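You operate a simulated robot arm through the tools that you are given. There is no shell and no other tool. Be economical: measure what you need, move in short steps, check, and stop when the job is done.

The job below is to be done with a simulated robot arm. You get a single attempt, and the scene is never put back.

JOB
Put two of the short film leaves from the middle part of the long bench on the small table. Put the purple sleeve on the middle part of the long bench away on the sample bench. Take the mouse on the gauge bench and put it away on the middle part of the long bench. Put the white holder on the low shelf of the gauge bench. Stack the small box marked "3" from the long table on top of the small box marked "5". Fetch the purple brass brush from the long table and set it on the sample bench. Open the bench drawer five, take the yellow slug from the long table and leave it in the inside of the bench drawer five and shut the five again. Open the spacers drawer, take the yellow tag labelled "in use" from the long table and leave it in the inside of the spacers drawer and shut the drawer again. Put the square steel insert labelled "block" from the long table on the film leaf there. The order is free. Set down upright: white holder, yellow tag.
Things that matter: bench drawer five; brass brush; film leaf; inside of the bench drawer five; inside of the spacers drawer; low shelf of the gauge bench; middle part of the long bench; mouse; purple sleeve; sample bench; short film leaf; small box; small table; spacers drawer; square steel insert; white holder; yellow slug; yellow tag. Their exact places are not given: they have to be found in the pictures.

The check looks at the end state, three seconds after you hand in, the way a careful person would. Anything else that was tipped, shoved, dropped, spilled or broken makes it a failure.

ROBOT AND FRAMES
A 6-joint arm with a two-finger parallel gripper on a trunk, on a base that drives. Base frame: it is fixed to the floor where the robot stands at the start and does not move with it; the origin is under the middle of the robot, x ahead of it, y to its left, z up. Lengths are in mm, angles in rad, forces in N, time in s.
Its first joint turns from -2.897 to 2.897 rad. Places, roughly: bench drawer five [1200, -300, 700]; brass brush [-1750, -1500, 750]; film leaf (11x11x1 cm) [-1800, -1900, 800]; inside of the bench drawer five [1200, -300, 700]; inside of the spacers drawer [-3200, 200, 700]; low shelf of the gauge bench [-3200, 600, 200]; middle part of the long bench [1500, -300, 800]; mouse (7x11x4 cm) [-3400, -700, 900]; purple sleeve [1000, -250, 750]; sample bench [0, -4800, 800]; short film leaf (7x10x3 cm) [1400, 400, 800]; small box [-1750, -1250, 750]; small table [-1400, 1000, 800]; spacers drawer [-3200, 200, 700]; square steel insert [-2250, -2250, 750]; white holder (5x5x15 cm) [-3500, 300, 1000]; yellow slug [-1750, -1750, 750]; yellow tag [-2000, -2250, 750]. Payload 3.43 kg.
The tool frame sits at the grasp point between the pads (the TCP): z along the fingers, y along the line on which they close. The tips reach 34 mm beyond it. The gripper opens to 128 mm. The fingers are 24 mm wide and 12 mm thick; the gripper's body (48 by 130 mm) begins 96 mm behind the TCP.
Orientation is told as [roll, pitch, yaw] about the base's x, y, z axes, in that order, counted from this pose: with the fingers straight down and closing along the base's y, the tool's x points along the base's -x, its y along +y and its z along -z.

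CONTROLS
- The arm moves only by the tool step_arm. Its argument "moves" is text: rows parted by semicolons, each of 7 numbers parted by spaces: the shift along the tool's x, y, z in mm, then the turn, a rotation vector about the tool's x, y, z in rad, then the opening in per cent of the stroke, from 0 (shut) to 100 (fully open). In form: x y z rx ry rz claw; .... A call has 1 to 12 rows; each row is the pose to reach, as a shift and turn from the pose commanded when the call began, along the tool's axes at that moment. A row lasts 0.2 s, in which the tool goes at most 50 mm and 0.15 rad; a call with a longer step from one row to the next is refused whole, and so is a gripper value outside its range. A pose out of reach is approached as far as the arm can. The call stops where the force on the tool passes 40 N (or 10 N more than at its start, if that is more) or the arm is blocked; 0.2 s more then pass. Each finger travels about 153 mm/s and halts on what it meets, pressing with about 31 N; the grip force reading is that of the motor and also rises with nothing between the fingers. The clock runs only during rows and for 0.2 s after the last one: add rows that repeat a pose to give the fingers time. The reply holds the time, the measured pose of the TCP, the force on the tool along the base axes, the opening and the grip force, in the units named above and with some noise, with the torque about the TCP (base axes, N m) and any sound that the robot's microphone picked up, and new pictures: "views" is both (left out), scene, wrist or none.
- Cameras (640 x 400 px; columns grow to the right, rows downward): "scene" is now at [162.7, 172.7, 1237.3]; the picture's right is [-0.48, -0.88, 0.00], its down [-0.27, 0.15, -0.95] and it looks along [0.83, -0.46, -0.30] (base axes); focal length 284 px, centre (320, 200). "wrist" rides on the gripper at [76, -11, -160] in the tool frame; the picture's right is [0.15, 0.99, 0.00], its down [-0.88, 0.13, -0.46] and it looks along [-0.45, 0.07, 0.89] (tool axes); focal length 234 px, centre (320, 200).
- base_move(legs): drives the robot by 1 to 6 legs, each [ahead, left, turn to the left] in mm, mm and rad, along the robot's own axes; the way and the turn of a leg run together, so that a leg with both is an arc; at most 1500 mm and 3.142 rad a leg. The arm and the cameras ride along, it lands a little off, and it stops where it bumps. It gives what a move gives, and a new picture of the scene camera.
- aim_head(pan, tilt): turns the head with the scene camera to pan (to the left, within 2.496 rad either way) and tilt (down, from -0.506 to 1.204), counted from straight ahead of the robot. It gives what a move gives, and a new picture of the scene camera.
- measure_at(camera, pixels): for up to 12 pixels [column, row] of the newest picture of that camera ("zoom" is the newest enlarged one), the place [x, y, z] in the base frame of the surface seen there, good to about 2 mm, but the place of the scene camera against the robot may be out by one fixed shift of up to 18 mm in any direction. No time passes.
- inspect(camera, box): a new picture of the part [left, top, right, bottom] of that camera's present view, enlarged. No time passes.
- job_done(): hands the job in; it is judged then, once.

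Go step by step. Measure first, check grasps and placings, and put right what went wrong. The budget is 378 turns and 360 pictures, counting those below and the enlarged ones. Unless the task says otherwise, let go and move clear before handing in.

The tools are called after ">>>" by a JSON object that holds its "op" and its "data". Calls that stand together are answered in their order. step_arm: Moves the arm, as the interface text tells. Its arguments: {"type":"object","properties":{"moves":{"type":"string"},"views":{"type":"string","enum":["both","scene","wrist","none"]}},"required":["moves"]} The other tools are called the same way: base_move (legs) drives the base; aim_head (pan, tilt) turns the head that bears the scene camera; measure_at (camera, pixels) gives the place of the surface under pixels of a picture; inspect (camera, box) takes an enlarged picture of a part of a camera's view; job_done () hands the job in.

At the start:

```text
t: 0.0
tcp_pos: [776.7, 133.9, 1050.2]
orientation: [0.002, 0.0, 0.001]
force: [0.5, 0.1, -0.2]
ft_torque: [-0.01, 0.0, -0.03]
gripper_width: 128.2
finger_force: 0.1
robot x, y, heading: [0.5, 2.8, -0.0]
head pan, tilt: [-0.503, 0.309]
```

scene: 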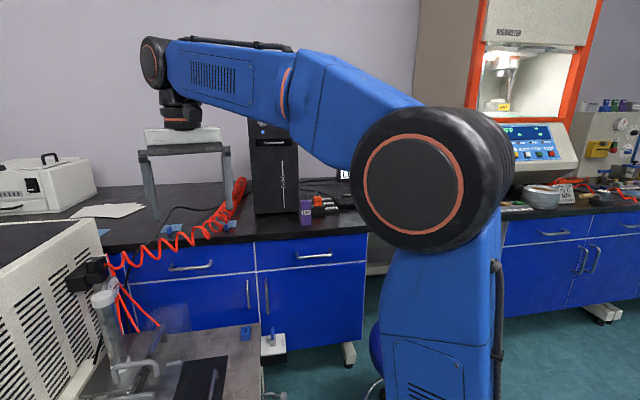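
wrist: 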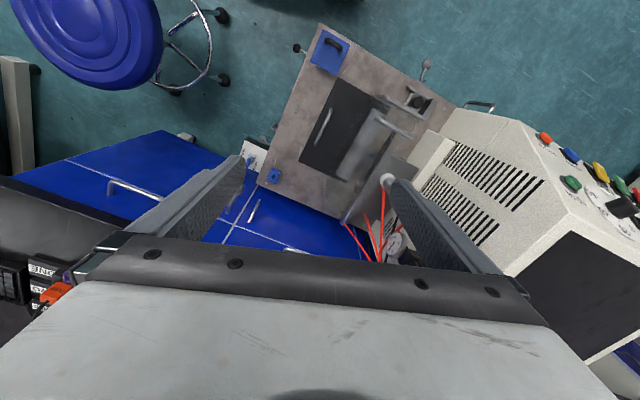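

The scene shows the long bench ahead with blue drawers and a purple sleeve near (305,212). I look around with the head first.

>>> {"op": "aim_head", "data": {"pan": 0.2, "tilt": 0.3}}

>>> {"op": "aim_head", "data": {"pan": 1.2, "tilt": 0.3}}

>>> {"op": "aim_head", "data": {"pan": 2.3, "tilt": 0.3}}

>>> {"op": "aim_head", "data": {"pan": -1.3, "tilt": 0.3}}

>>> {"op": "aim_head", "data": {"pan": -2.4, "tilt": 0.3}}

```text
t: 1.1
tcp_pos: [776.1, 134.5, 1049.8]
orientation: [-0.001, 0.0, 0.001]
force: [-0.2, -0.3, -0.1]
ft_torque: [0.01, 0.01, 0.02]
gripper_width: 128.1
finger_force: 0.1
robot x, y, heading: [-0.3, -0.5, 0.007]
head pan, tilt: [0.201, 0.3]
```

scene: 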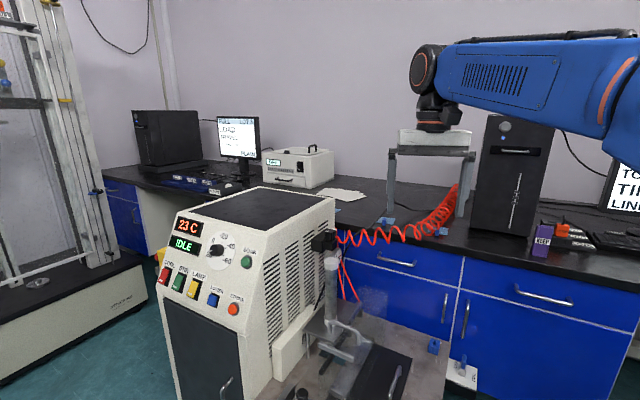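

```text
t: 2.3
tcp_pos: [775.9, 136.2, 1049.8]
orientation: [0.001, -0.001, -0.002]
force: [0.1, -0.3, 0.4]
ft_torque: [-0.01, -0.03, 0.0]
gripper_width: 127.9
finger_force: 0.0
robot x, y, heading: [-0.0, -0.0, 0.002]
head pan, tilt: [1.201, 0.3]
```

scene: 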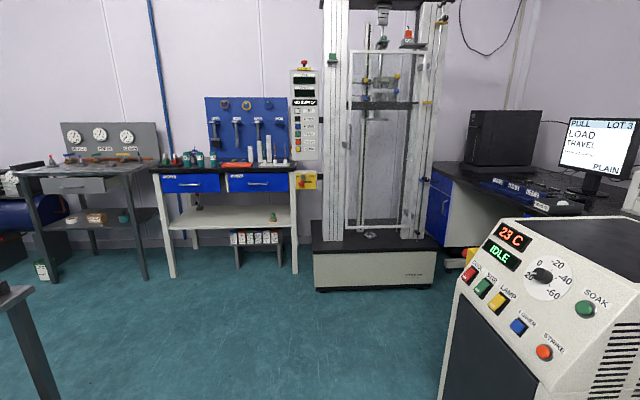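

```text
t: 3.7
tcp_pos: [776.2, 135.2, 1049.6]
orientation: [0.001, 0.001, -0.001]
force: [0.1, 0.1, -0.2]
ft_torque: [0.02, -0.01, 0.01]
gripper_width: 128.1
finger_force: 0.1
robot x, y, heading: [1.5, 1.0, 0.001]
head pan, tilt: [2.3, 0.3]
```

scene: 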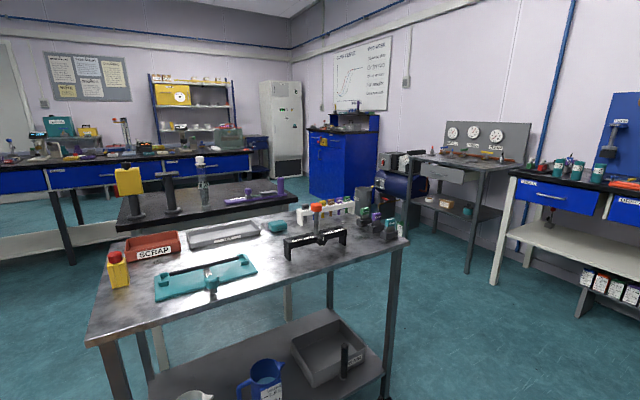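

```text
t: 6.7
tcp_pos: [778.0, 135.4, 1050.1]
orientation: [0.002, 0.0, -0.001]
force: [0.1, 0.4, 0.1]
ft_torque: [0.01, 0.0, 0.0]
gripper_width: 128.2
finger_force: 0.1
robot x, y, heading: [1.2, 1.9, 0.002]
head pan, tilt: [-1.3, 0.3]
```

scene: 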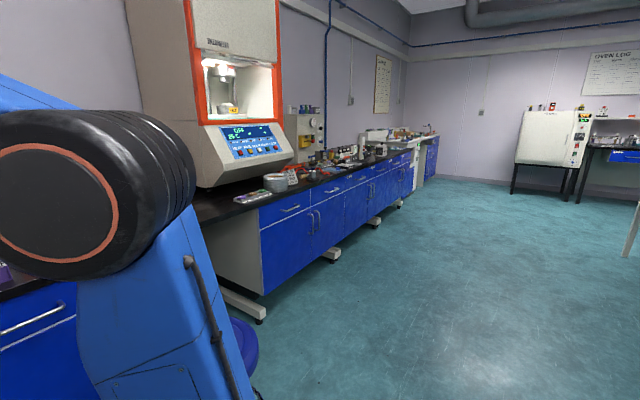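

```text
t: 8.0
tcp_pos: [776.3, 135.4, 1048.7]
orientation: [-0.001, 0.001, 0.0]
force: [-0.3, 0.4, -0.5]
ft_torque: [0.0, 0.0, -0.01]
gripper_width: 127.7
finger_force: 0.1
robot x, y, heading: [1.7, 0.6, 0.001]
head pan, tilt: [-2.4, 0.3]
```

scene: 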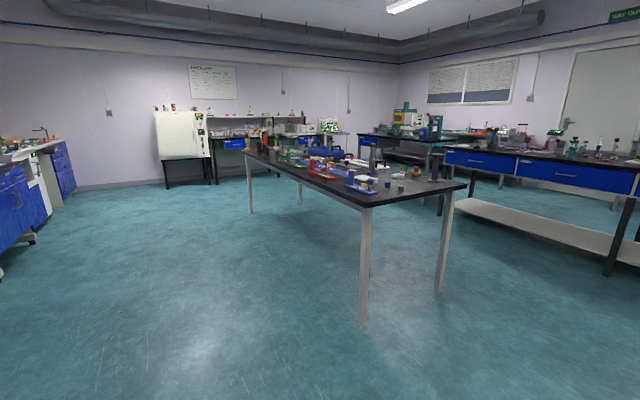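

Layout: long bench ahead, small table behind-left with trays, gauge bench beyond, long table to the right rear. Next I look closely at the middle bench for the film leaves, sleeve and drawer labels.

>>> {"op": "aim_head", "data": {"pan": 0.0, "tilt": 0.35}}

>>> {"op": "inspect", "data": {"camera": "scene", "box": [150, 130, 350, 255]}}

>>> {"op": "inspect", "data": {"camera": "scene", "box": [340, 130, 560, 267]}}

```text
t: 10.2
tcp_pos: [776.1, 135.4, 1050.3]
orientation: [0.0, -0.001, 0.0]
force: [0.6, -0.5, -0.5]
ft_torque: [0.0, -0.01, 0.01]
gripper_width: 127.9
finger_force: 0.1
robot x, y, heading: [4.1, 0.8, -0.0]
head pan, tilt: [0.0, 0.351]
```

scene: 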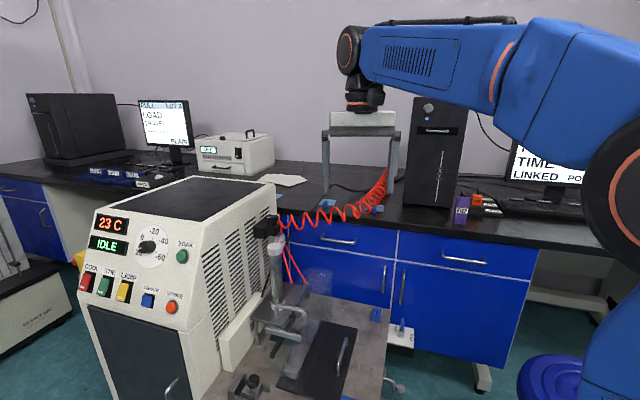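

```text
3.20 times, centred on (250, 192) of scene
```

zoom: 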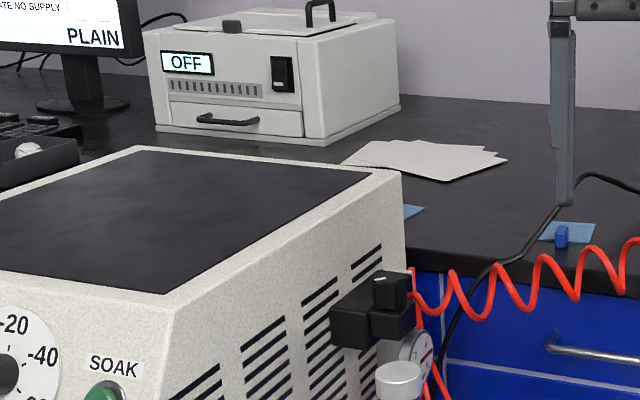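

```text
2.91 times, centred on (450, 198) of scene
```

zoom: 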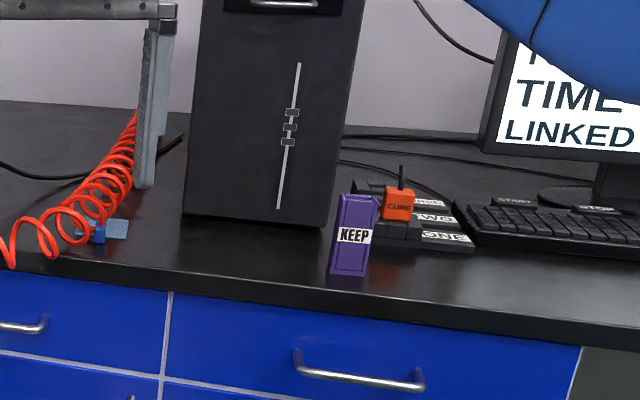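

The blue sheets with blue grips at zoom (558,238) and (412,212), and another at (100,230), look like the film leaves; the purple sleeve "KEEP" stands at (350,235). I measure some of these.

>>> {"op": "measure_at", "data": {"camera": "scene", "pixels": [[276, 197], [326, 202], [325, 205], [377, 209], [373, 210], [461, 222], [462, 198], [340, 240], [465, 259], [285, 179], [400, 231], [536, 250]]}}

>>> {"op": "inspect", "data": {"camera": "scene", "box": [260, 180, 400, 267]}}

```text
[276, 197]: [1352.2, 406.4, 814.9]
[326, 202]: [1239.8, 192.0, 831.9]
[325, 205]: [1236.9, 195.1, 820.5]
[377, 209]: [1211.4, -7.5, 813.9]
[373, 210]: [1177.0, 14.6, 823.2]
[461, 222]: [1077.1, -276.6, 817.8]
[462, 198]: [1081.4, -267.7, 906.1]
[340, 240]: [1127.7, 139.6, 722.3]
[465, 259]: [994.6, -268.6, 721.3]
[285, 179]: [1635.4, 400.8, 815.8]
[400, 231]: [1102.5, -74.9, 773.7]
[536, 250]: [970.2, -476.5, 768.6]
```

```text
4.57 times, centred on (330, 224) of scene
```

zoom: 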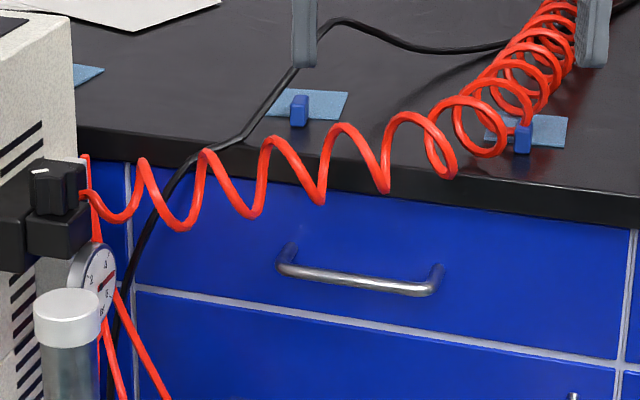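

Three film leaves with grips stand along the bench front. I check the floor obstacles (stool, fixture) and how close I can drive.

>>> {"op": "aim_head", "data": {"pan": -0.35, "tilt": 0.8}}

>>> {"op": "measure_at", "data": {"camera": "wrist", "pixels": [[90, 40], [160, 60], [220, 80], [330, 50], [290, 190], [390, 120], [425, 70], [480, 120], [185, 230], [110, 190]]}}

```text
t: 11.1
tcp_pos: [777.3, 134.5, 1049.1]
orientation: [0.0, 0.002, 0.0]
force: [-0.2, -0.1, 0.1]
ft_torque: [-0.02, -0.01, -0.03]
gripper_width: 128.5
finger_force: 0.0
robot x, y, heading: [1.7, -0.3, -0.001]
head pan, tilt: [-0.351, 0.799]
```

scene: 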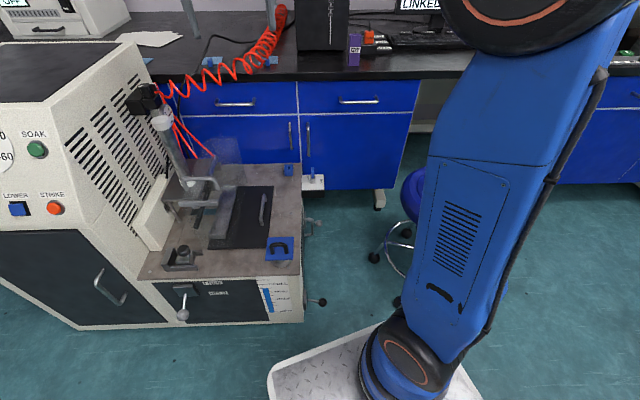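

```text
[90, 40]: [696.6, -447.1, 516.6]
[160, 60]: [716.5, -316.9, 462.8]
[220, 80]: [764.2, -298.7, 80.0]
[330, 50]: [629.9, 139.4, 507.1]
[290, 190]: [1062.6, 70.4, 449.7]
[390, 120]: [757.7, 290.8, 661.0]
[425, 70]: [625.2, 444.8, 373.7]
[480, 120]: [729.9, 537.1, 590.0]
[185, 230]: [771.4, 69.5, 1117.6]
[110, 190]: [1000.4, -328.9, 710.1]
```

>>> {"op": "measure_at", "data": {"camera": "scene", "pixels": [[302, 318], [302, 255], [322, 301], [376, 257], [398, 262], [415, 205], [272, 375], [375, 328], [440, 395], [81, 325], [300, 165], [285, 185]]}}

>>> {"op": "aim_head", "data": {"pan": -0.6, "tilt": 1.15}}

>>> {"op": "aim_head", "data": {"pan": -1.2, "tilt": 0.9}}

```text
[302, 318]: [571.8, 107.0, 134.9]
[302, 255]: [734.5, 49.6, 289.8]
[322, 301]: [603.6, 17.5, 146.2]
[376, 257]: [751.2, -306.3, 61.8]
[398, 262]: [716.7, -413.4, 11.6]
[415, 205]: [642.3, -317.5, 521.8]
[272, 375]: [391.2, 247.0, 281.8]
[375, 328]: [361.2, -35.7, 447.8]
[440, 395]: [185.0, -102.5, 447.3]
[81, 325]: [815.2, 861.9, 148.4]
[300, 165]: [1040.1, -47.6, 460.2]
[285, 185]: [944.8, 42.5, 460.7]
```

```text
t: 11.9
tcp_pos: [776.2, 134.4, 1050.0]
orientation: [0.0, 0.0, 0.0]
force: [0.0, 1.3, -0.3]
ft_torque: [0.02, 0.02, 0.02]
gripper_width: 128.3
finger_force: 0.1
robot x, y, heading: [-3.7, 0.3, -0.0]
head pan, tilt: [-0.6, 1.15]
```

scene: 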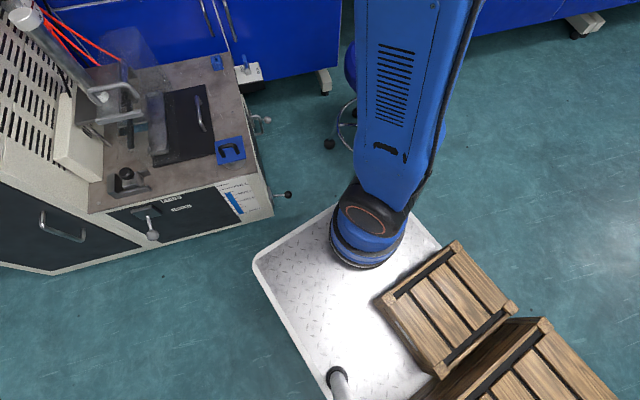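

```text
t: 12.9
tcp_pos: [777.3, 134.7, 1049.0]
orientation: [-0.001, 0.001, 0.0]
force: [0.1, 0.2, 0.4]
ft_torque: [-0.02, -0.01, 0.0]
gripper_width: 128.3
finger_force: 0.1
robot x, y, heading: [-0.8, 0.2, 0.004]
head pan, tilt: [-1.201, 0.901]
```

scene: 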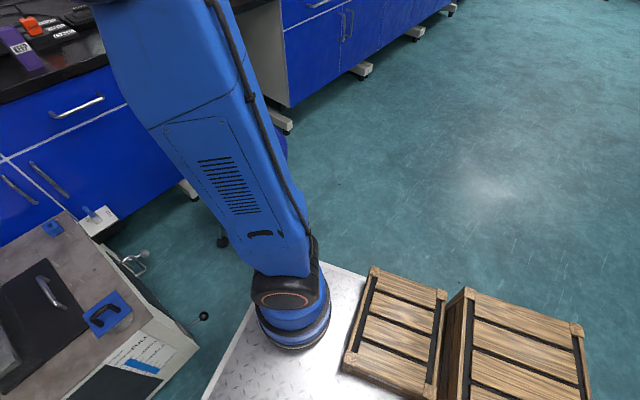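

>>> {"op": "measure_at", "data": {"camera": "scene", "pixels": [[257, 318], [295, 348], [330, 310], [365, 290], [300, 320], [375, 272], [440, 292], [425, 392], [465, 292], [580, 330], [325, 268], [210, 390]]}}

>>> {"op": "aim_head", "data": {"pan": -2.0, "tilt": 1.1}}

>>> {"op": "aim_head", "data": {"pan": 2.3, "tilt": 1.1}}

```text
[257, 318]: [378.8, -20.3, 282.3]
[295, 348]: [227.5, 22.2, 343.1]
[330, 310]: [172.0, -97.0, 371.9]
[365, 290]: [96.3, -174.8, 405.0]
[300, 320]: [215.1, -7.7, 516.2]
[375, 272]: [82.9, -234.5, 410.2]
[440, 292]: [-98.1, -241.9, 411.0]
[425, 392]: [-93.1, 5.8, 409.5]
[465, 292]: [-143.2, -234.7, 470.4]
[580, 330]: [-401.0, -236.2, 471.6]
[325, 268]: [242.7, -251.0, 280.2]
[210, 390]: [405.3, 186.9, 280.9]
```

```text
t: 14.1
tcp_pos: [775.7, 134.8, 1049.6]
orientation: [-0.001, 0.001, 0.001]
force: [0.7, 0.2, 0.7]
ft_torque: [-0.01, 0.02, -0.03]
gripper_width: 128.1
finger_force: 0.1
robot x, y, heading: [-1.4, -3.4, -0.002]
head pan, tilt: [-2.0, 1.1]
```

scene: 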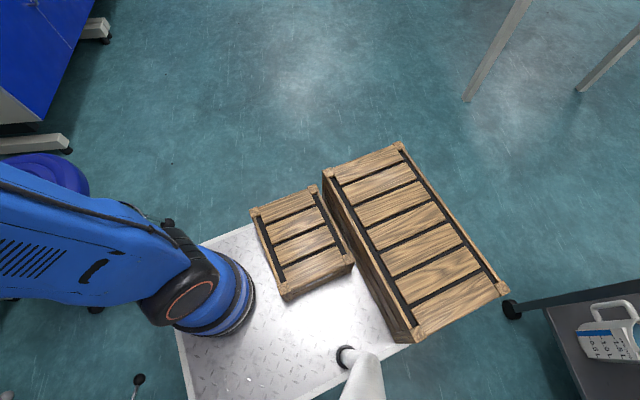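

```text
t: 17.5
tcp_pos: [776.3, 133.8, 1049.7]
orientation: [-0.001, 0.001, 0.001]
force: [0.6, 0.5, -0.1]
ft_torque: [-0.01, -0.01, -0.03]
gripper_width: 127.9
finger_force: 0.0
robot x, y, heading: [2.8, 0.5, -0.002]
head pan, tilt: [2.3, 1.1]
```

scene: 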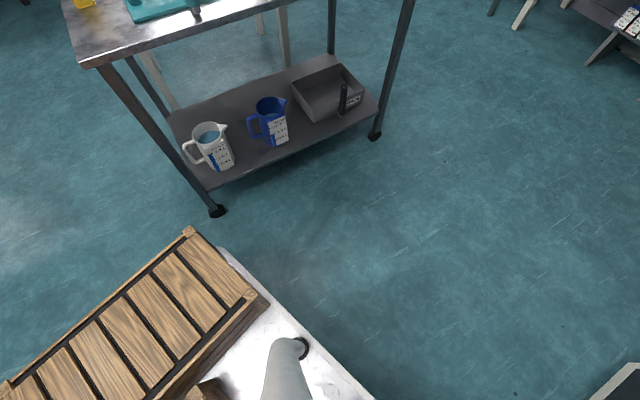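

The robot's deck spans about ±400 × ±260 with crates riding on it; arm column stands near (266,-66). I turn to face the bench squarely and advance a bit.

>>> {"op": "base_move", "data": {"legs": [[0, 0, -0.315]]}}

>>> {"op": "aim_head", "data": {"pan": 0.1, "tilt": 0.5}}

```text
t: 18.9
tcp_pos: [779.0, -114.4, 1049.8]
orientation: [0.0, -0.001, -0.319]
force: [-0.1, 0.9, -0.7]
ft_torque: [0.04, 0.04, -0.02]
gripper_width: 128.0
finger_force: 0.0
robot x, y, heading: [-3.2, 2.4, -0.313]
head pan, tilt: [2.3, 1.1]
```

scene: 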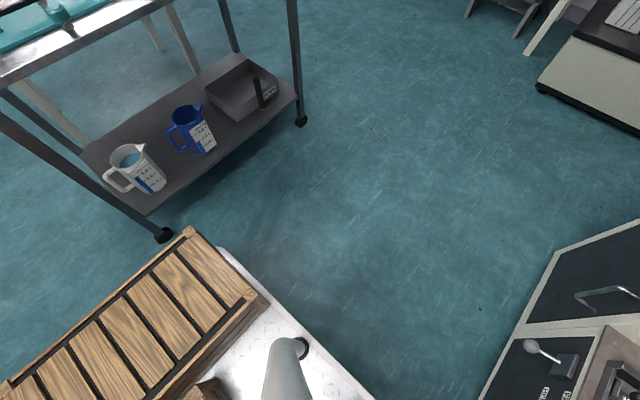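

```text
t: 21.0
tcp_pos: [779.2, -114.1, 1049.1]
orientation: [0.0, -0.001, -0.317]
force: [0.2, 0.2, -0.8]
ft_torque: [0.0, 0.02, -0.02]
gripper_width: 128.0
finger_force: 0.0
robot x, y, heading: [-0.2, -2.6, -0.316]
head pan, tilt: [0.099, 0.499]
```

scene: 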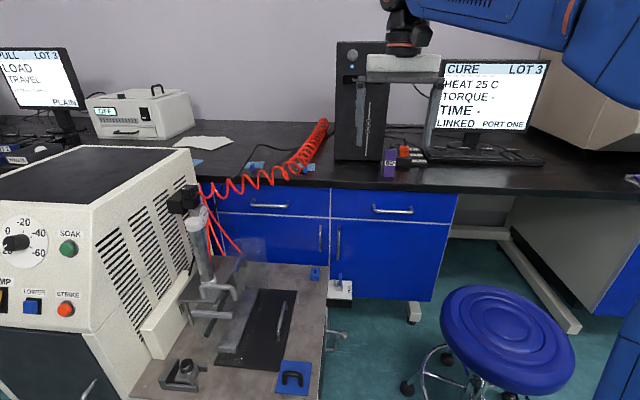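

The squared-up view is clear; stool is at (505,340). I advance 90 mm and then look at the leaves and drawer from closer.

>>> {"op": "base_move", "data": {"legs": [[90, 0, 0]]}}

>>> {"op": "inspect", "data": {"camera": "scene", "box": [180, 110, 340, 210]}}

>>> {"op": "inspect", "data": {"camera": "scene", "box": [320, 130, 480, 230]}}

```text
t: 22.1
tcp_pos: [864.9, -142.6, 1049.6]
orientation: [0.0, 0.0, -0.317]
force: [0.0, 0.1, -0.1]
ft_torque: [-0.04, 0.01, -0.01]
gripper_width: 128.0
finger_force: 0.1
robot x, y, heading: [86.1, -26.7, -0.319]
head pan, tilt: [0.099, 0.499]
```

scene: 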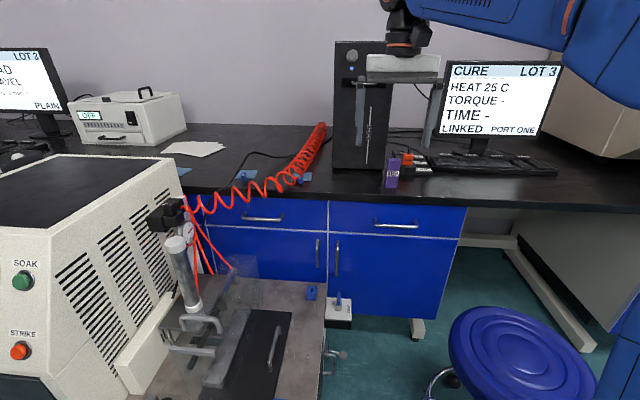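

```text
4.00 times, centred on (260, 160) of scene
```

zoom: 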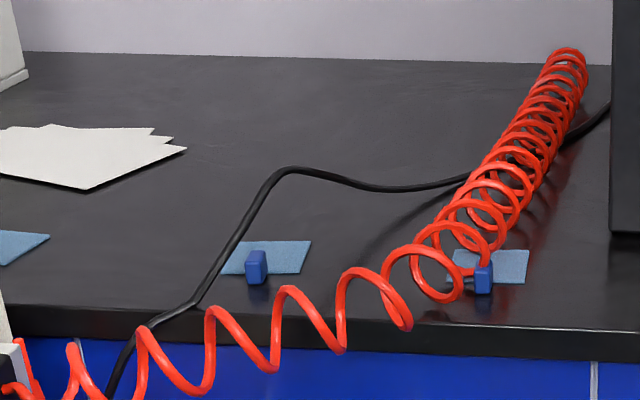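

```text
4.00 times, centred on (400, 180) of scene
```

zoom: 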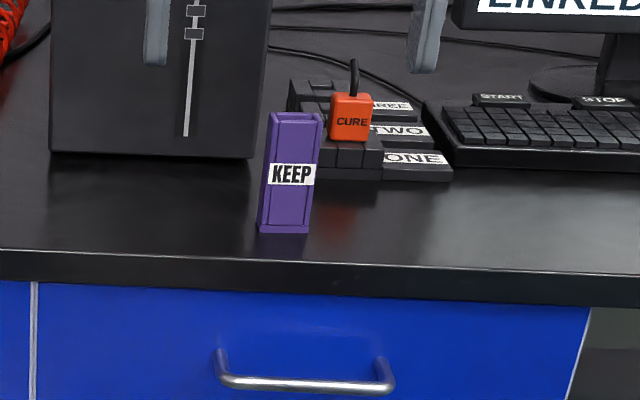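

I measure the chamber top and coil heights before swinging over.

>>> {"op": "measure_at", "data": {"camera": "scene", "pixels": [[90, 175], [165, 165], [165, 215], [185, 240], [205, 207], [230, 200], [260, 190], [248, 175], [300, 177], [283, 172], [393, 186], [395, 226]]}}

>>> {"op": "step_arm", "data": {"moves": "-20 40 -20 0 0 0 100; -40 85 -40 0 0 0 100; -60 130 -60 0 0 0 100; -80 175 -60 0 0 0 100; -90 220 -60 0 0 0 100; -100 265 -60 0 0 0 100; -110 310 -60 0 0 0 100; -120 350 -60 0 0 0 100; -140 390 -60 0 0 0 100; -150 400 -60 0 0 0 100"}}

```text
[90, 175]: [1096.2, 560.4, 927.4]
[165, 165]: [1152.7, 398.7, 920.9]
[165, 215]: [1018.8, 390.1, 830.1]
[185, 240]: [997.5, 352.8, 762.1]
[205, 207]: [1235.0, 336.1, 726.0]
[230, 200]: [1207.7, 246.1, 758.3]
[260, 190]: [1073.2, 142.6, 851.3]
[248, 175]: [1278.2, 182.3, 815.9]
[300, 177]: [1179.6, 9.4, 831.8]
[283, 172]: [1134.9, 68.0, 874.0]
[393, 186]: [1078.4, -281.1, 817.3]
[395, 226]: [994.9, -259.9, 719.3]
```

```text
refused: row 2 steps farther than a row can; nothing moved
```

>>> {"op": "step_arm", "data": {"moves": "-10 40 -20 0 0 0 100; -25 80 -40 0 0 0 100; -40 120 -60 0 0 0 100; -55 165 -60 0 0 0 100; -70 210 -60 0 0 0 100; -85 255 -60 0 0 0 100; -100 300 -60 0 0 0 100; -115 345 -60 0 0 0 100; -130 390 -60 0 0 0 100; -150 400 -60 0 0 0 100"}}

```text
t: 24.3
tcp_pos: [1046.9, 152.2, 1030.5]
orientation: [0.004, -0.004, -0.317]
force: [0.3, 0.4, 0.5]
ft_torque: [-0.04, -0.03, -0.02]
gripper_width: 128.2
finger_force: 0.1
out of reach, approached as far as the arm can: row 5, 6, 7, 8, 9, 10
robot x, y, heading: [83.2, -27.2, -0.316]
head pan, tilt: [0.099, 0.499]
```

scene: 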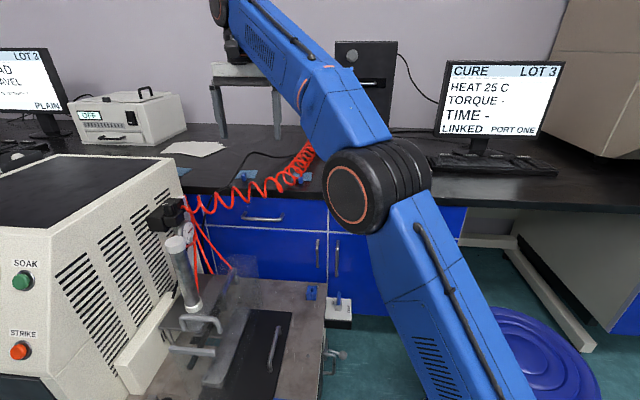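
wrist: 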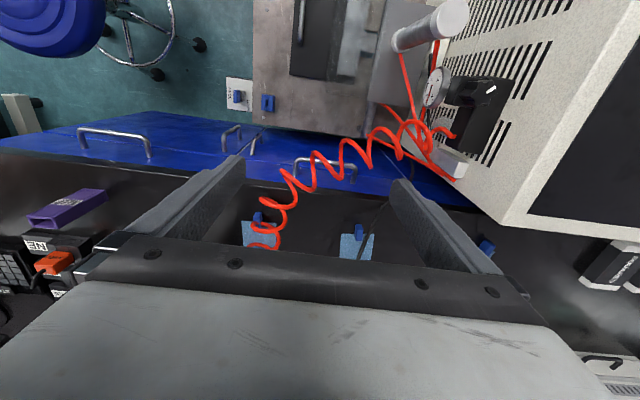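

Now the wrist view shows all three leaves: C at (262,232) with tab (258,217), B at (357,246) with tab (358,231), and A at (487,247). I measure them along with the coil.

>>> {"op": "measure_at", "data": {"camera": "wrist", "pixels": [[358, 231], [358, 236], [343, 255], [372, 255], [257, 216], [250, 240], [487, 247], [285, 205], [265, 204], [320, 170], [268, 238], [375, 152]]}}

>>> {"op": "inspect", "data": {"camera": "wrist", "box": [220, 140, 420, 265]}}

```text
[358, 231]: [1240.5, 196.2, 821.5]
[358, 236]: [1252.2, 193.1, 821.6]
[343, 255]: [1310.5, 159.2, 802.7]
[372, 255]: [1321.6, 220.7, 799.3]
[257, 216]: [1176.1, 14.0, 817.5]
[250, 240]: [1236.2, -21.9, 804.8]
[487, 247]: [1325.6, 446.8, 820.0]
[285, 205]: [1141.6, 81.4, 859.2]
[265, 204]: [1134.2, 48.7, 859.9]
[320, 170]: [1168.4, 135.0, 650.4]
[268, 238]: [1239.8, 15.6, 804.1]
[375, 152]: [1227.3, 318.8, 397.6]
```

```text
3.20 times, centred on (320, 202) of wrist
```

zoom: 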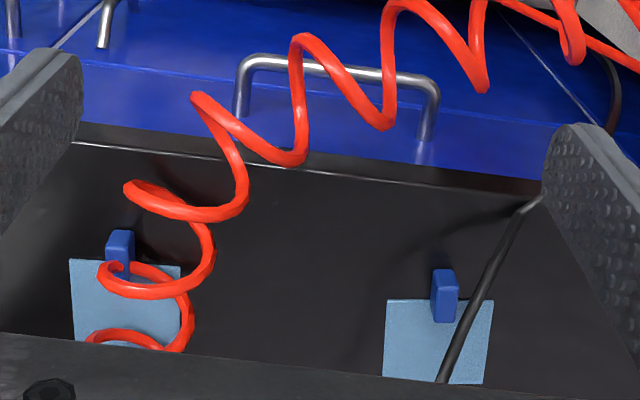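

>>> {"op": "measure_at", "data": {"camera": "zoom", "pixels": [[446, 372], [458, 345], [470, 318], [485, 285], [505, 250], [445, 280], [445, 310], [390, 305], [385, 370], [480, 375], [490, 305], [420, 350]]}}

>>> {"op": "inspect", "data": {"camera": "scene", "box": [170, 140, 330, 240]}}

```text
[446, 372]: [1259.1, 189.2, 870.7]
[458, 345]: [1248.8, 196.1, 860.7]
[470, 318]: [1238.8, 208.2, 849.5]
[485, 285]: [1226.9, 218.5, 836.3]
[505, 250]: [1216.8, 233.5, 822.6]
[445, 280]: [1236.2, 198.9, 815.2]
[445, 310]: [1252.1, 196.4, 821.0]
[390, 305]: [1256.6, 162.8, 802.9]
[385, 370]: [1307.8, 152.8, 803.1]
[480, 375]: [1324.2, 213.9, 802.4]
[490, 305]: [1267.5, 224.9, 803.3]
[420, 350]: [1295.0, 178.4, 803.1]
```

```text
4.00 times, centred on (250, 190) of scene
```

zoom: 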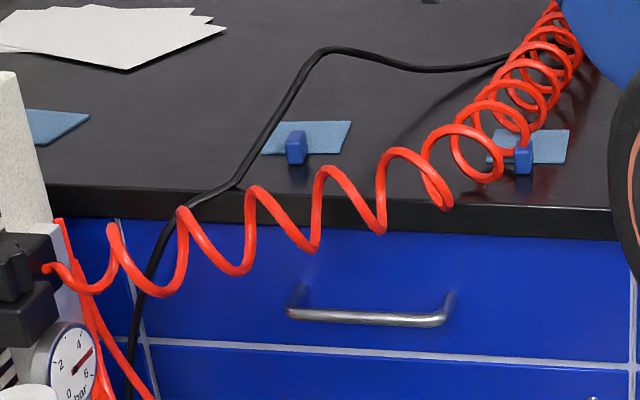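

Cable arches over leaf B's tab and the coil overlies C, while A at (1326,447) looks free. I look to the left along the bench to see whether there are more leaves and whether a lane exists left of the chamber.

>>> {"op": "aim_head", "data": {"pan": 0.75, "tilt": 0.4}}

>>> {"op": "inspect", "data": {"camera": "wrist", "box": [440, 190, 640, 315]}}

```text
t: 25.3
tcp_pos: [1049.0, 152.3, 1030.5]
orientation: [0.004, -0.003, -0.318]
force: [0.2, -0.3, 0.0]
ft_torque: [0.02, -0.02, 0.02]
gripper_width: 128.0
finger_force: 0.0
robot x, y, heading: [84.9, -29.8, -0.319]
head pan, tilt: [0.75, 0.4]
```

scene: 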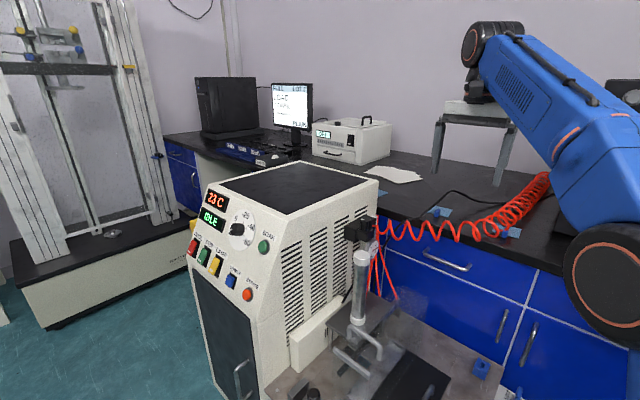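

```text
3.20 times, centred on (540, 252) of wrist
```

zoom: 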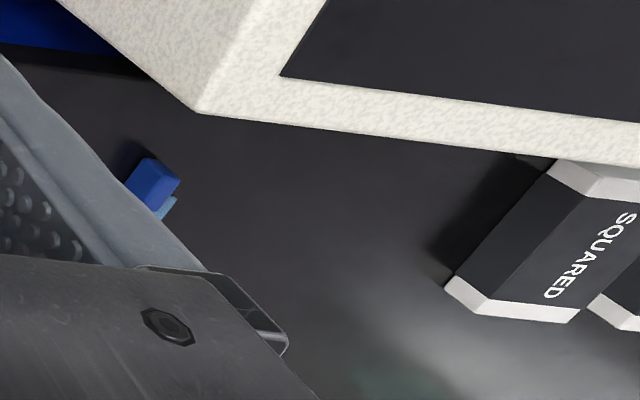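

>>> {"op": "measure_at", "data": {"camera": "scene", "pixels": [[50, 328], [195, 262], [190, 230], [210, 385], [205, 205], [250, 160], [300, 170], [385, 193], [175, 150]]}}

>>> {"op": "inspect", "data": {"camera": "scene", "box": [150, 120, 410, 283]}}

```text
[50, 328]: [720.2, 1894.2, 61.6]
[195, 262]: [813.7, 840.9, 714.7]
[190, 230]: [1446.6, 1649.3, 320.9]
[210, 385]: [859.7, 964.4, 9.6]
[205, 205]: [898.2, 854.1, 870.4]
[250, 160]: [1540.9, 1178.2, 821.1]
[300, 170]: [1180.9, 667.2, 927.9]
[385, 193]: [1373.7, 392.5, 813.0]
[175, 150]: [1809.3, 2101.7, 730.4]
```

```text
2.45 times, centred on (280, 202) of scene
```

zoom: 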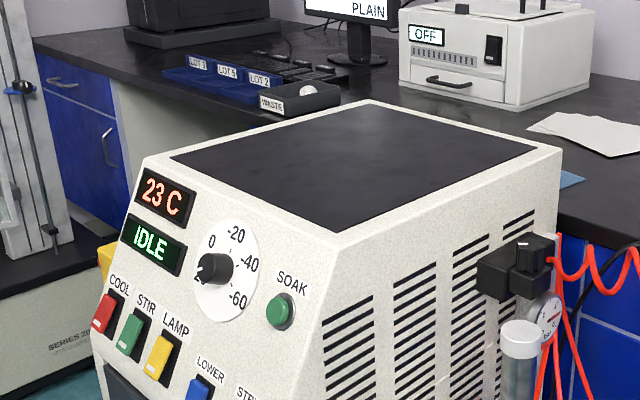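

Lane left of the chamber is about 720 mm wide, so leaf A will be taken from there. For B I check the arching cable's path.

>>> {"op": "aim_head", "data": {"pan": 0.25, "tilt": 0.4}}

>>> {"op": "inspect", "data": {"camera": "scene", "box": [240, 90, 400, 190]}}

```text
t: 26.3
tcp_pos: [1048.2, 153.0, 1031.4]
orientation: [0.004, -0.003, -0.317]
force: [0.4, 0.3, 0.3]
ft_torque: [-0.02, -0.02, 0.01]
gripper_width: 128.0
finger_force: 0.0
robot x, y, heading: [84.3, -28.8, -0.318]
head pan, tilt: [0.25, 0.4]
```

scene: 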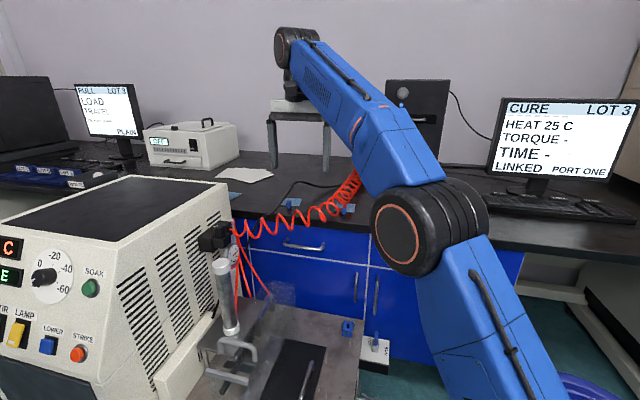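

```text
4.00 times, centred on (320, 140) of scene
```

zoom: 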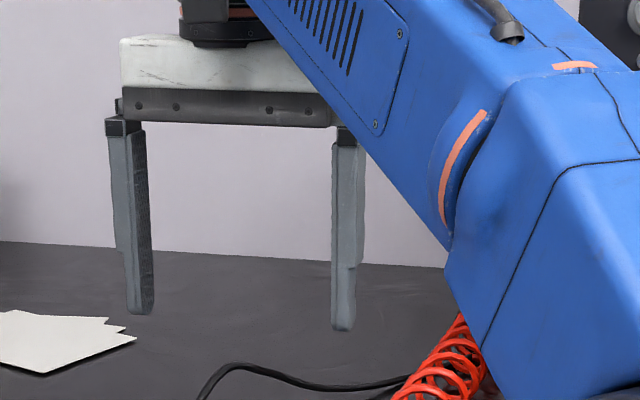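

>>> {"op": "inspect", "data": {"camera": "scene", "box": [230, 165, 370, 253]}}

```text
4.55 times, centred on (300, 209) of scene
```

zoom: 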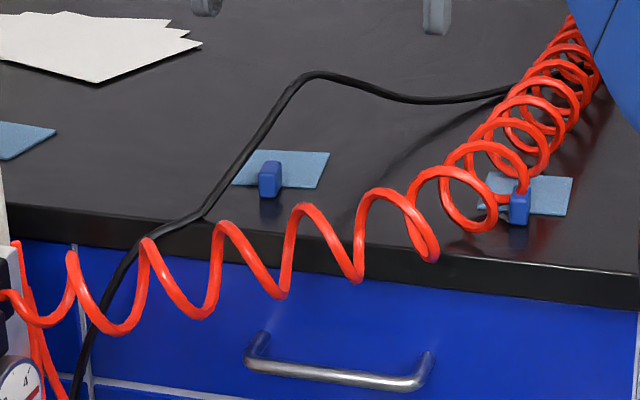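

>>> {"op": "measure_at", "data": {"camera": "zoom", "pixels": [[208, 206], [230, 178], [255, 140], [280, 103], [310, 76], [360, 86], [420, 99], [500, 93], [270, 165], [270, 190], [430, 250], [375, 192]]}}

```text
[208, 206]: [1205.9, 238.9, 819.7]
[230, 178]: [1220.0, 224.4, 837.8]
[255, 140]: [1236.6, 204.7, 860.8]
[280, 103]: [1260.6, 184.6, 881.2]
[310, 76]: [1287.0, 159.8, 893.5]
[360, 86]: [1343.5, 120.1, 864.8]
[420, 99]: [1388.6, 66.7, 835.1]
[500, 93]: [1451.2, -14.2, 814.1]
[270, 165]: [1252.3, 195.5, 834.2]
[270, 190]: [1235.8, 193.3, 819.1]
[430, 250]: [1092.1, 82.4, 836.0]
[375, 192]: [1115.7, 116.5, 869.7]
```

Scene camera reads about 13 mm high. Leaf B can be reached from the right with the tool tilted, closing front-to-back on the tab, under the arch. I rotate the tool 90° first.

>>> {"op": "step_arm", "data": {"moves": "0 0 0 0 0 0.143 60; 0 0 0 0 0 0.286 40; 0 0 0 0 0 0.429 30; 0 0 0 0 0 0.571 30; 0 0 0 0 0 0.714 30; 0 0 0 0 0 0.857 30; 0 0 0 0 0 1.0 30; 0 0 0 0 0 1.143 30; 0 0 0 0 0 1.286 30; 0 0 0 0 0 1.429 30; 0 0 0 0 0 1.571 30; 0 0 0 0 0 1.571 30", "views": "none"}}

>>> {"op": "step_arm", "data": {"moves": "-20 30 0 0 0.14 0 30; -35 60 0 0 0.28 0 30; -50 90 0 0 0.42 0 30; -65 115 0 0 0.56 0 30; -75 140 0 0 0.7 0 30; -75 160 0 0 0.85 0 30; -75 160 0 0 0.85 0 30"}}

```text
t: 28.9
tcp_pos: [1049.7, 154.0, 1028.2]
orientation: [0.002, 0.003, -1.889]
force: [0.1, -0.5, -0.6]
ft_torque: [-0.02, -0.03, 0.03]
gripper_width: 38.3
finger_force: 0.0
robot x, y, heading: [90.6, -24.2, -0.322]
head pan, tilt: [0.25, 0.4]
```

```text
t: 30.5
tcp_pos: [1177.1, 32.5, 1027.9]
orientation: [0.0, 0.852, -1.888]
force: [-0.2, -0.2, 0.0]
ft_torque: [-0.01, 0.01, -0.02]
gripper_width: 38.4
finger_force: 0.1
robot x, y, heading: [83.0, -24.5, -0.324]
head pan, tilt: [0.25, 0.4]
```

scene: 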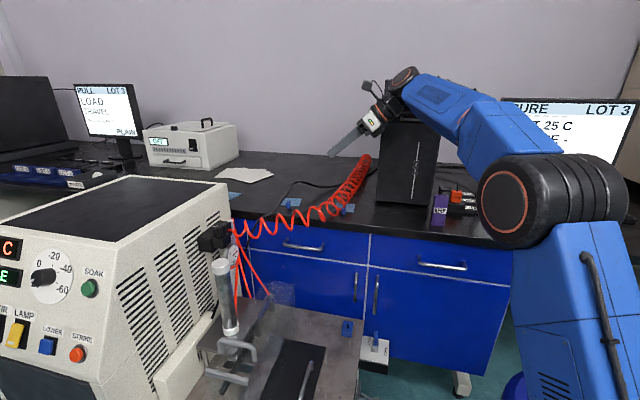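
wrist: 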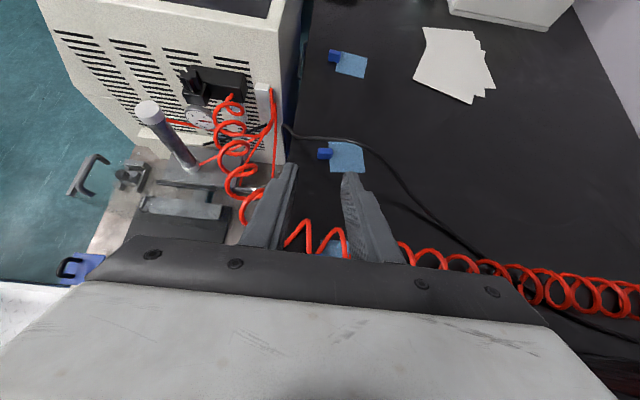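

Excellent view: B's tab at (325,153), film (345,157), cable passing (350,138). I zoom and measure.

>>> {"op": "inspect", "data": {"camera": "wrist", "box": [270, 110, 430, 210]}}

```text
4.00 times, centred on (350, 160) of wrist
```

zoom: 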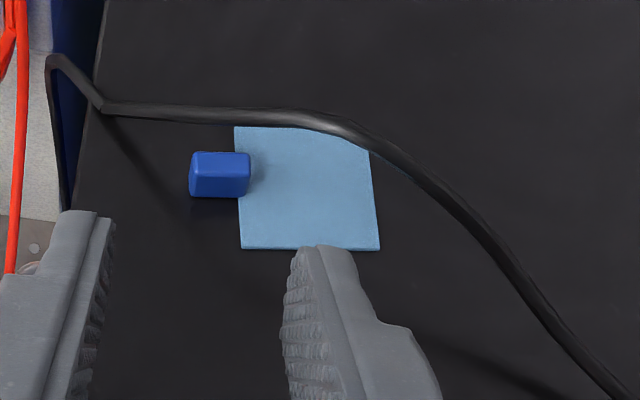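

>>> {"op": "measure_at", "data": {"camera": "zoom", "pixels": [[200, 158], [240, 158], [194, 188], [247, 188], [220, 195], [245, 240], [375, 240], [240, 135], [130, 108], [210, 116], [300, 120], [430, 185]]}}

```text
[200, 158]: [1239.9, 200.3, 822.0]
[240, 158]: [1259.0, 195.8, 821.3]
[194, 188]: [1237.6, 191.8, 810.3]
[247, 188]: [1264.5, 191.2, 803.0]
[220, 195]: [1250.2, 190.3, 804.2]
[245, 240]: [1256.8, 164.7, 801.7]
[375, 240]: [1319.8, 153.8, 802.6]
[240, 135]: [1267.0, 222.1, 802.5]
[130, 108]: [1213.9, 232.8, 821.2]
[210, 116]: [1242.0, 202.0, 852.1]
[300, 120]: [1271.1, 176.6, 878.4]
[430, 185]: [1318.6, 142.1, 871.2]
```

Tab spans u 1113–1137, v 572–586, top z 822; the cable is directly over it at z ≥ 846. Plan: grip tab's right part low from the side, drag the leaf 55 mm to the right clear of the cable, then regrasp vertically. Moving to pre-pose.

>>> {"op": "step_arm", "data": {"moves": "-10 5 35 0 0 0 34; -18 9 70 0 0 0 34; -27 13 105 0 0 0 34; -36 17 138 0 0 0 34; -44 17 170 0 0 0 34; -44 17 170 0 0 0 34"}}

```text
t: 31.9
tcp_pos: [1224.9, 121.7, 883.1]
orientation: [-0.001, 0.849, -1.888]
force: [0.0, 0.2, 0.7]
ft_torque: [-0.02, 0.0, 0.0]
gripper_width: 43.2
finger_force: 0.0
robot x, y, heading: [86.2, -30.4, -0.316]
head pan, tilt: [0.25, 0.4]
```

scene: 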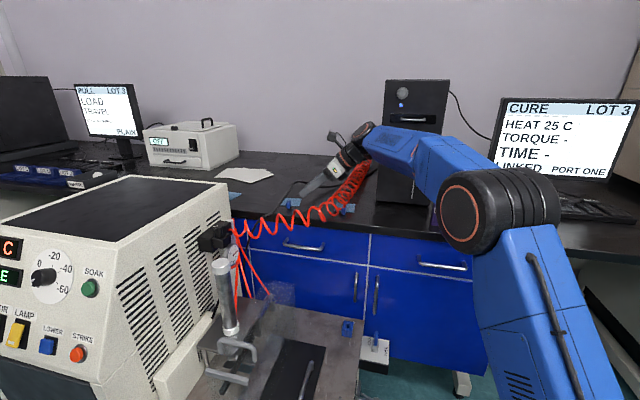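
wrist: 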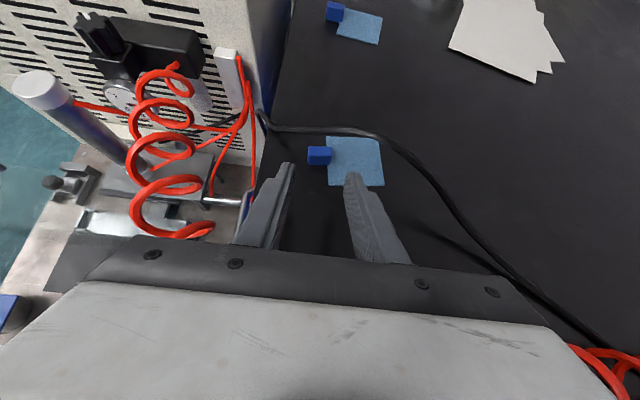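

Aligned: tab (320,155) sits between fingertips (290,165) and (352,175). I go in along the tool axis and close.

>>> {"op": "step_arm", "data": {"moves": "0 0 30 0 0 0 34; 0 0 50 0 0 0 34; 0 0 62 0 0 0 34; 0 0 68 0 0 0 34; 0 0 68 0 0 0 34"}}

```text
t: 33.1
tcp_pos: [1241.3, 170.2, 838.4]
orientation: [0.0, 0.849, -1.888]
force: [0.0, -0.7, -0.7]
ft_torque: [-0.02, -0.02, 0.01]
gripper_width: 43.3
finger_force: 0.0
robot x, y, heading: [84.4, -27.6, -0.318]
head pan, tilt: [0.25, 0.4]
```

scene: 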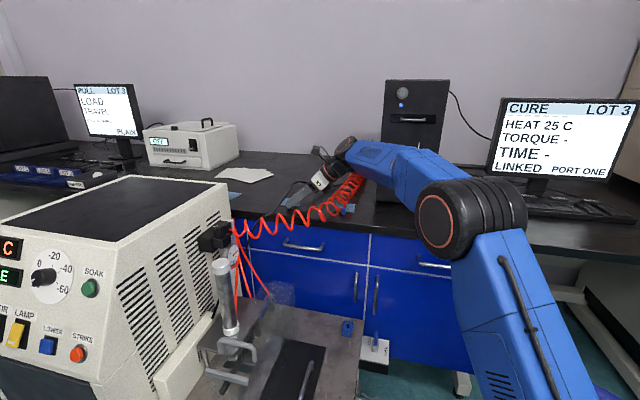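
wrist: 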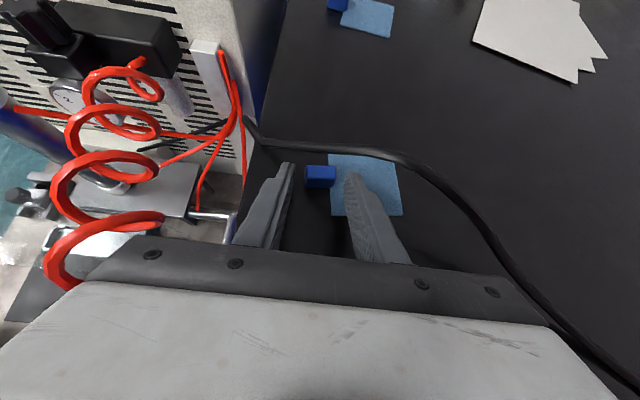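

>>> {"op": "step_arm", "data": {"moves": "0 0 3 0 0 0 20; 0 0 3 0 0 0 8; 0 0 3 0 0 0 5; 0 0 3 0 0 0 5", "views": "wrist"}}

```text
t: 34.1
tcp_pos: [1242.3, 171.8, 838.2]
orientation: [0.002, 0.851, -1.888]
force: [3.1, -1.3, 13.3]
ft_torque: [0.27, -0.3, 0.02]
gripper_width: 27.3
finger_force: 31.5
robot x, y, heading: [86.1, -28.9, -0.323]
head pan, tilt: [0.25, 0.4]
```

wrist: 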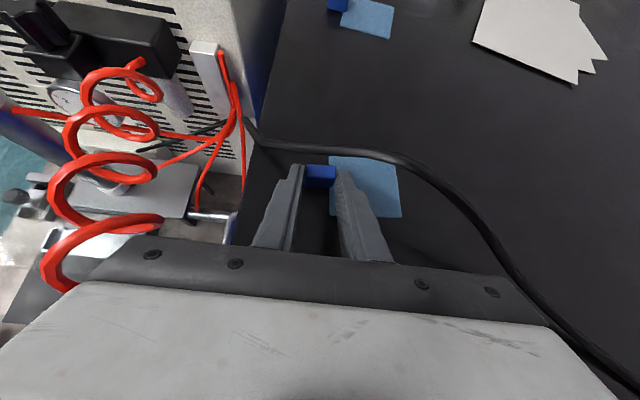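

Grip holds (27 mm, 31 N). I drag the leaf 60 mm to the right with a 3 mm lift.

>>> {"op": "step_arm", "data": {"moves": "1 0 -1 0 0 0 5; -6 0 -11 0 0 0 5; -18 0 -24 0 0 0 5; -31 0 -38 0 0 0 5; -38 0 -47 0 0 0 5; -38 0 -47 0 0 0 5"}}

```text
t: 35.5
tcp_pos: [1222.0, 113.4, 838.0]
orientation: [-0.002, 0.849, -1.889]
force: [0.6, -0.2, -0.2]
ft_torque: [0.01, -0.02, -0.01]
gripper_width: 27.1
finger_force: 30.9
robot x, y, heading: [83.2, -29.1, -0.316]
head pan, tilt: [0.25, 0.4]
```

scene: 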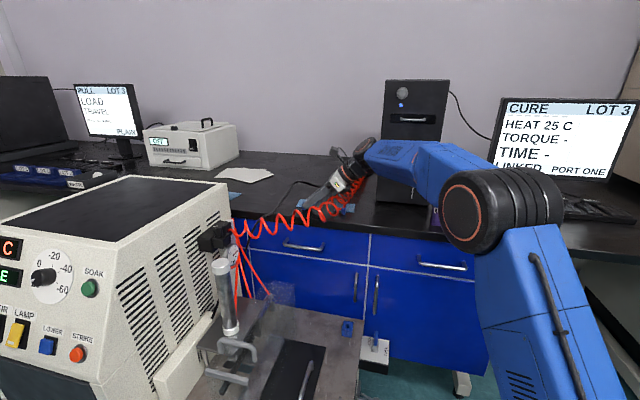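
wrist: 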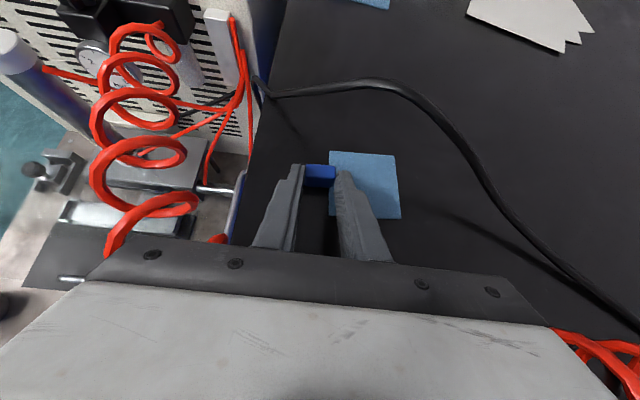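

The leaf followed cleanly and lies flat at (365,185). I lift diagonally right, then up.

>>> {"op": "step_arm", "data": {"moves": "-2 0 -25 0 0 0 5; 4 0 -56 0 0 0 5; 27 0 -90 0 0 0 5; 57 0 -117 0 0 0 5; 87 0 -143 0 0 0 5; 117 0 -170 0 0 0 5; 117 0 -170 0 0 0 5"}}

```text
t: 37.1
tcp_pos: [1207.2, 66.1, 1037.8]
orientation: [0.001, 0.85, -1.891]
force: [0.5, -0.6, -0.8]
ft_torque: [0.0, 0.01, 0.01]
gripper_width: 26.3
finger_force: 31.3
robot x, y, heading: [85.0, -26.7, -0.317]
head pan, tilt: [0.25, 0.4]
```

scene: 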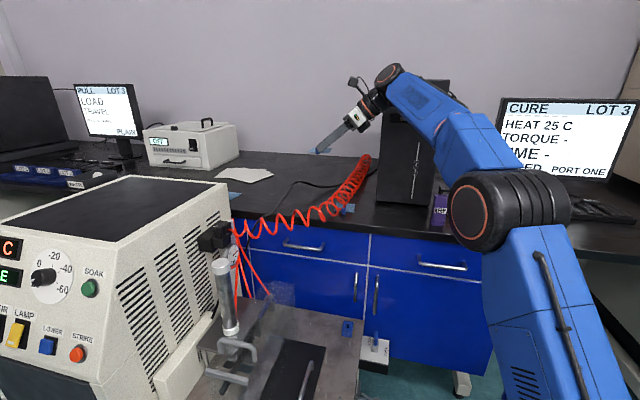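
wrist: 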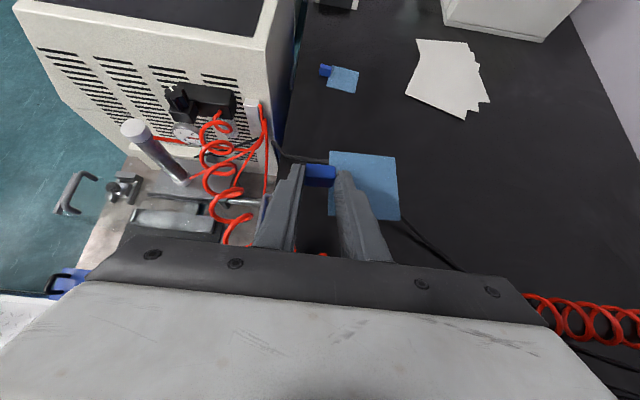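

Leaf B is held. I retract the arm toward the robot before driving.

>>> {"op": "step_arm", "data": {"moves": "15 -40 -13 0 0 0 5; 30 -80 -26 0 0 0 5; 45 -120 -40 0 0 0 5; 45 -168 -40 0 0 0 5; 45 -216 -40 0 0 0 5; 45 -264 -40 0 0 0 5; 45 -312 -40 0 0 0 5; 45 -360 -40 0 0 0 5; 45 -400 -40 0 0 0 5; 45 -440 -40 0 0 0 5; 45 -440 -40 0 0 0 5", "views": "none"}}

>>> {"op": "aim_head", "data": {"pan": 2.4, "tilt": 0.45}}

```text
t: 39.5
tcp_pos: [788.5, 204.7, 1098.8]
orientation: [-0.001, 0.85, -1.891]
force: [0.4, 0.5, -0.6]
ft_torque: [0.02, 0.0, 0.01]
gripper_width: 26.5
finger_force: 31.2
robot x, y, heading: [84.2, -33.5, -0.319]
head pan, tilt: [0.25, 0.4]
```

```text
t: 41.5
tcp_pos: [789.0, 204.7, 1099.0]
orientation: [0.001, 0.85, -1.889]
force: [-0.1, 0.4, 0.3]
ft_torque: [-0.04, 0.05, 0.02]
gripper_width: 26.5
finger_force: 30.9
robot x, y, heading: [81.8, -28.5, -0.318]
head pan, tilt: [2.4, 0.45]
```

scene: 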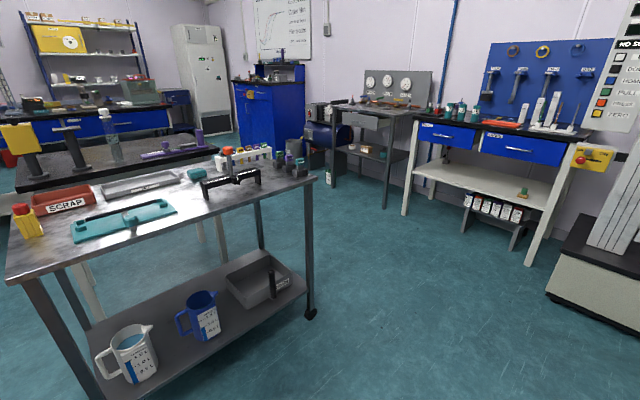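

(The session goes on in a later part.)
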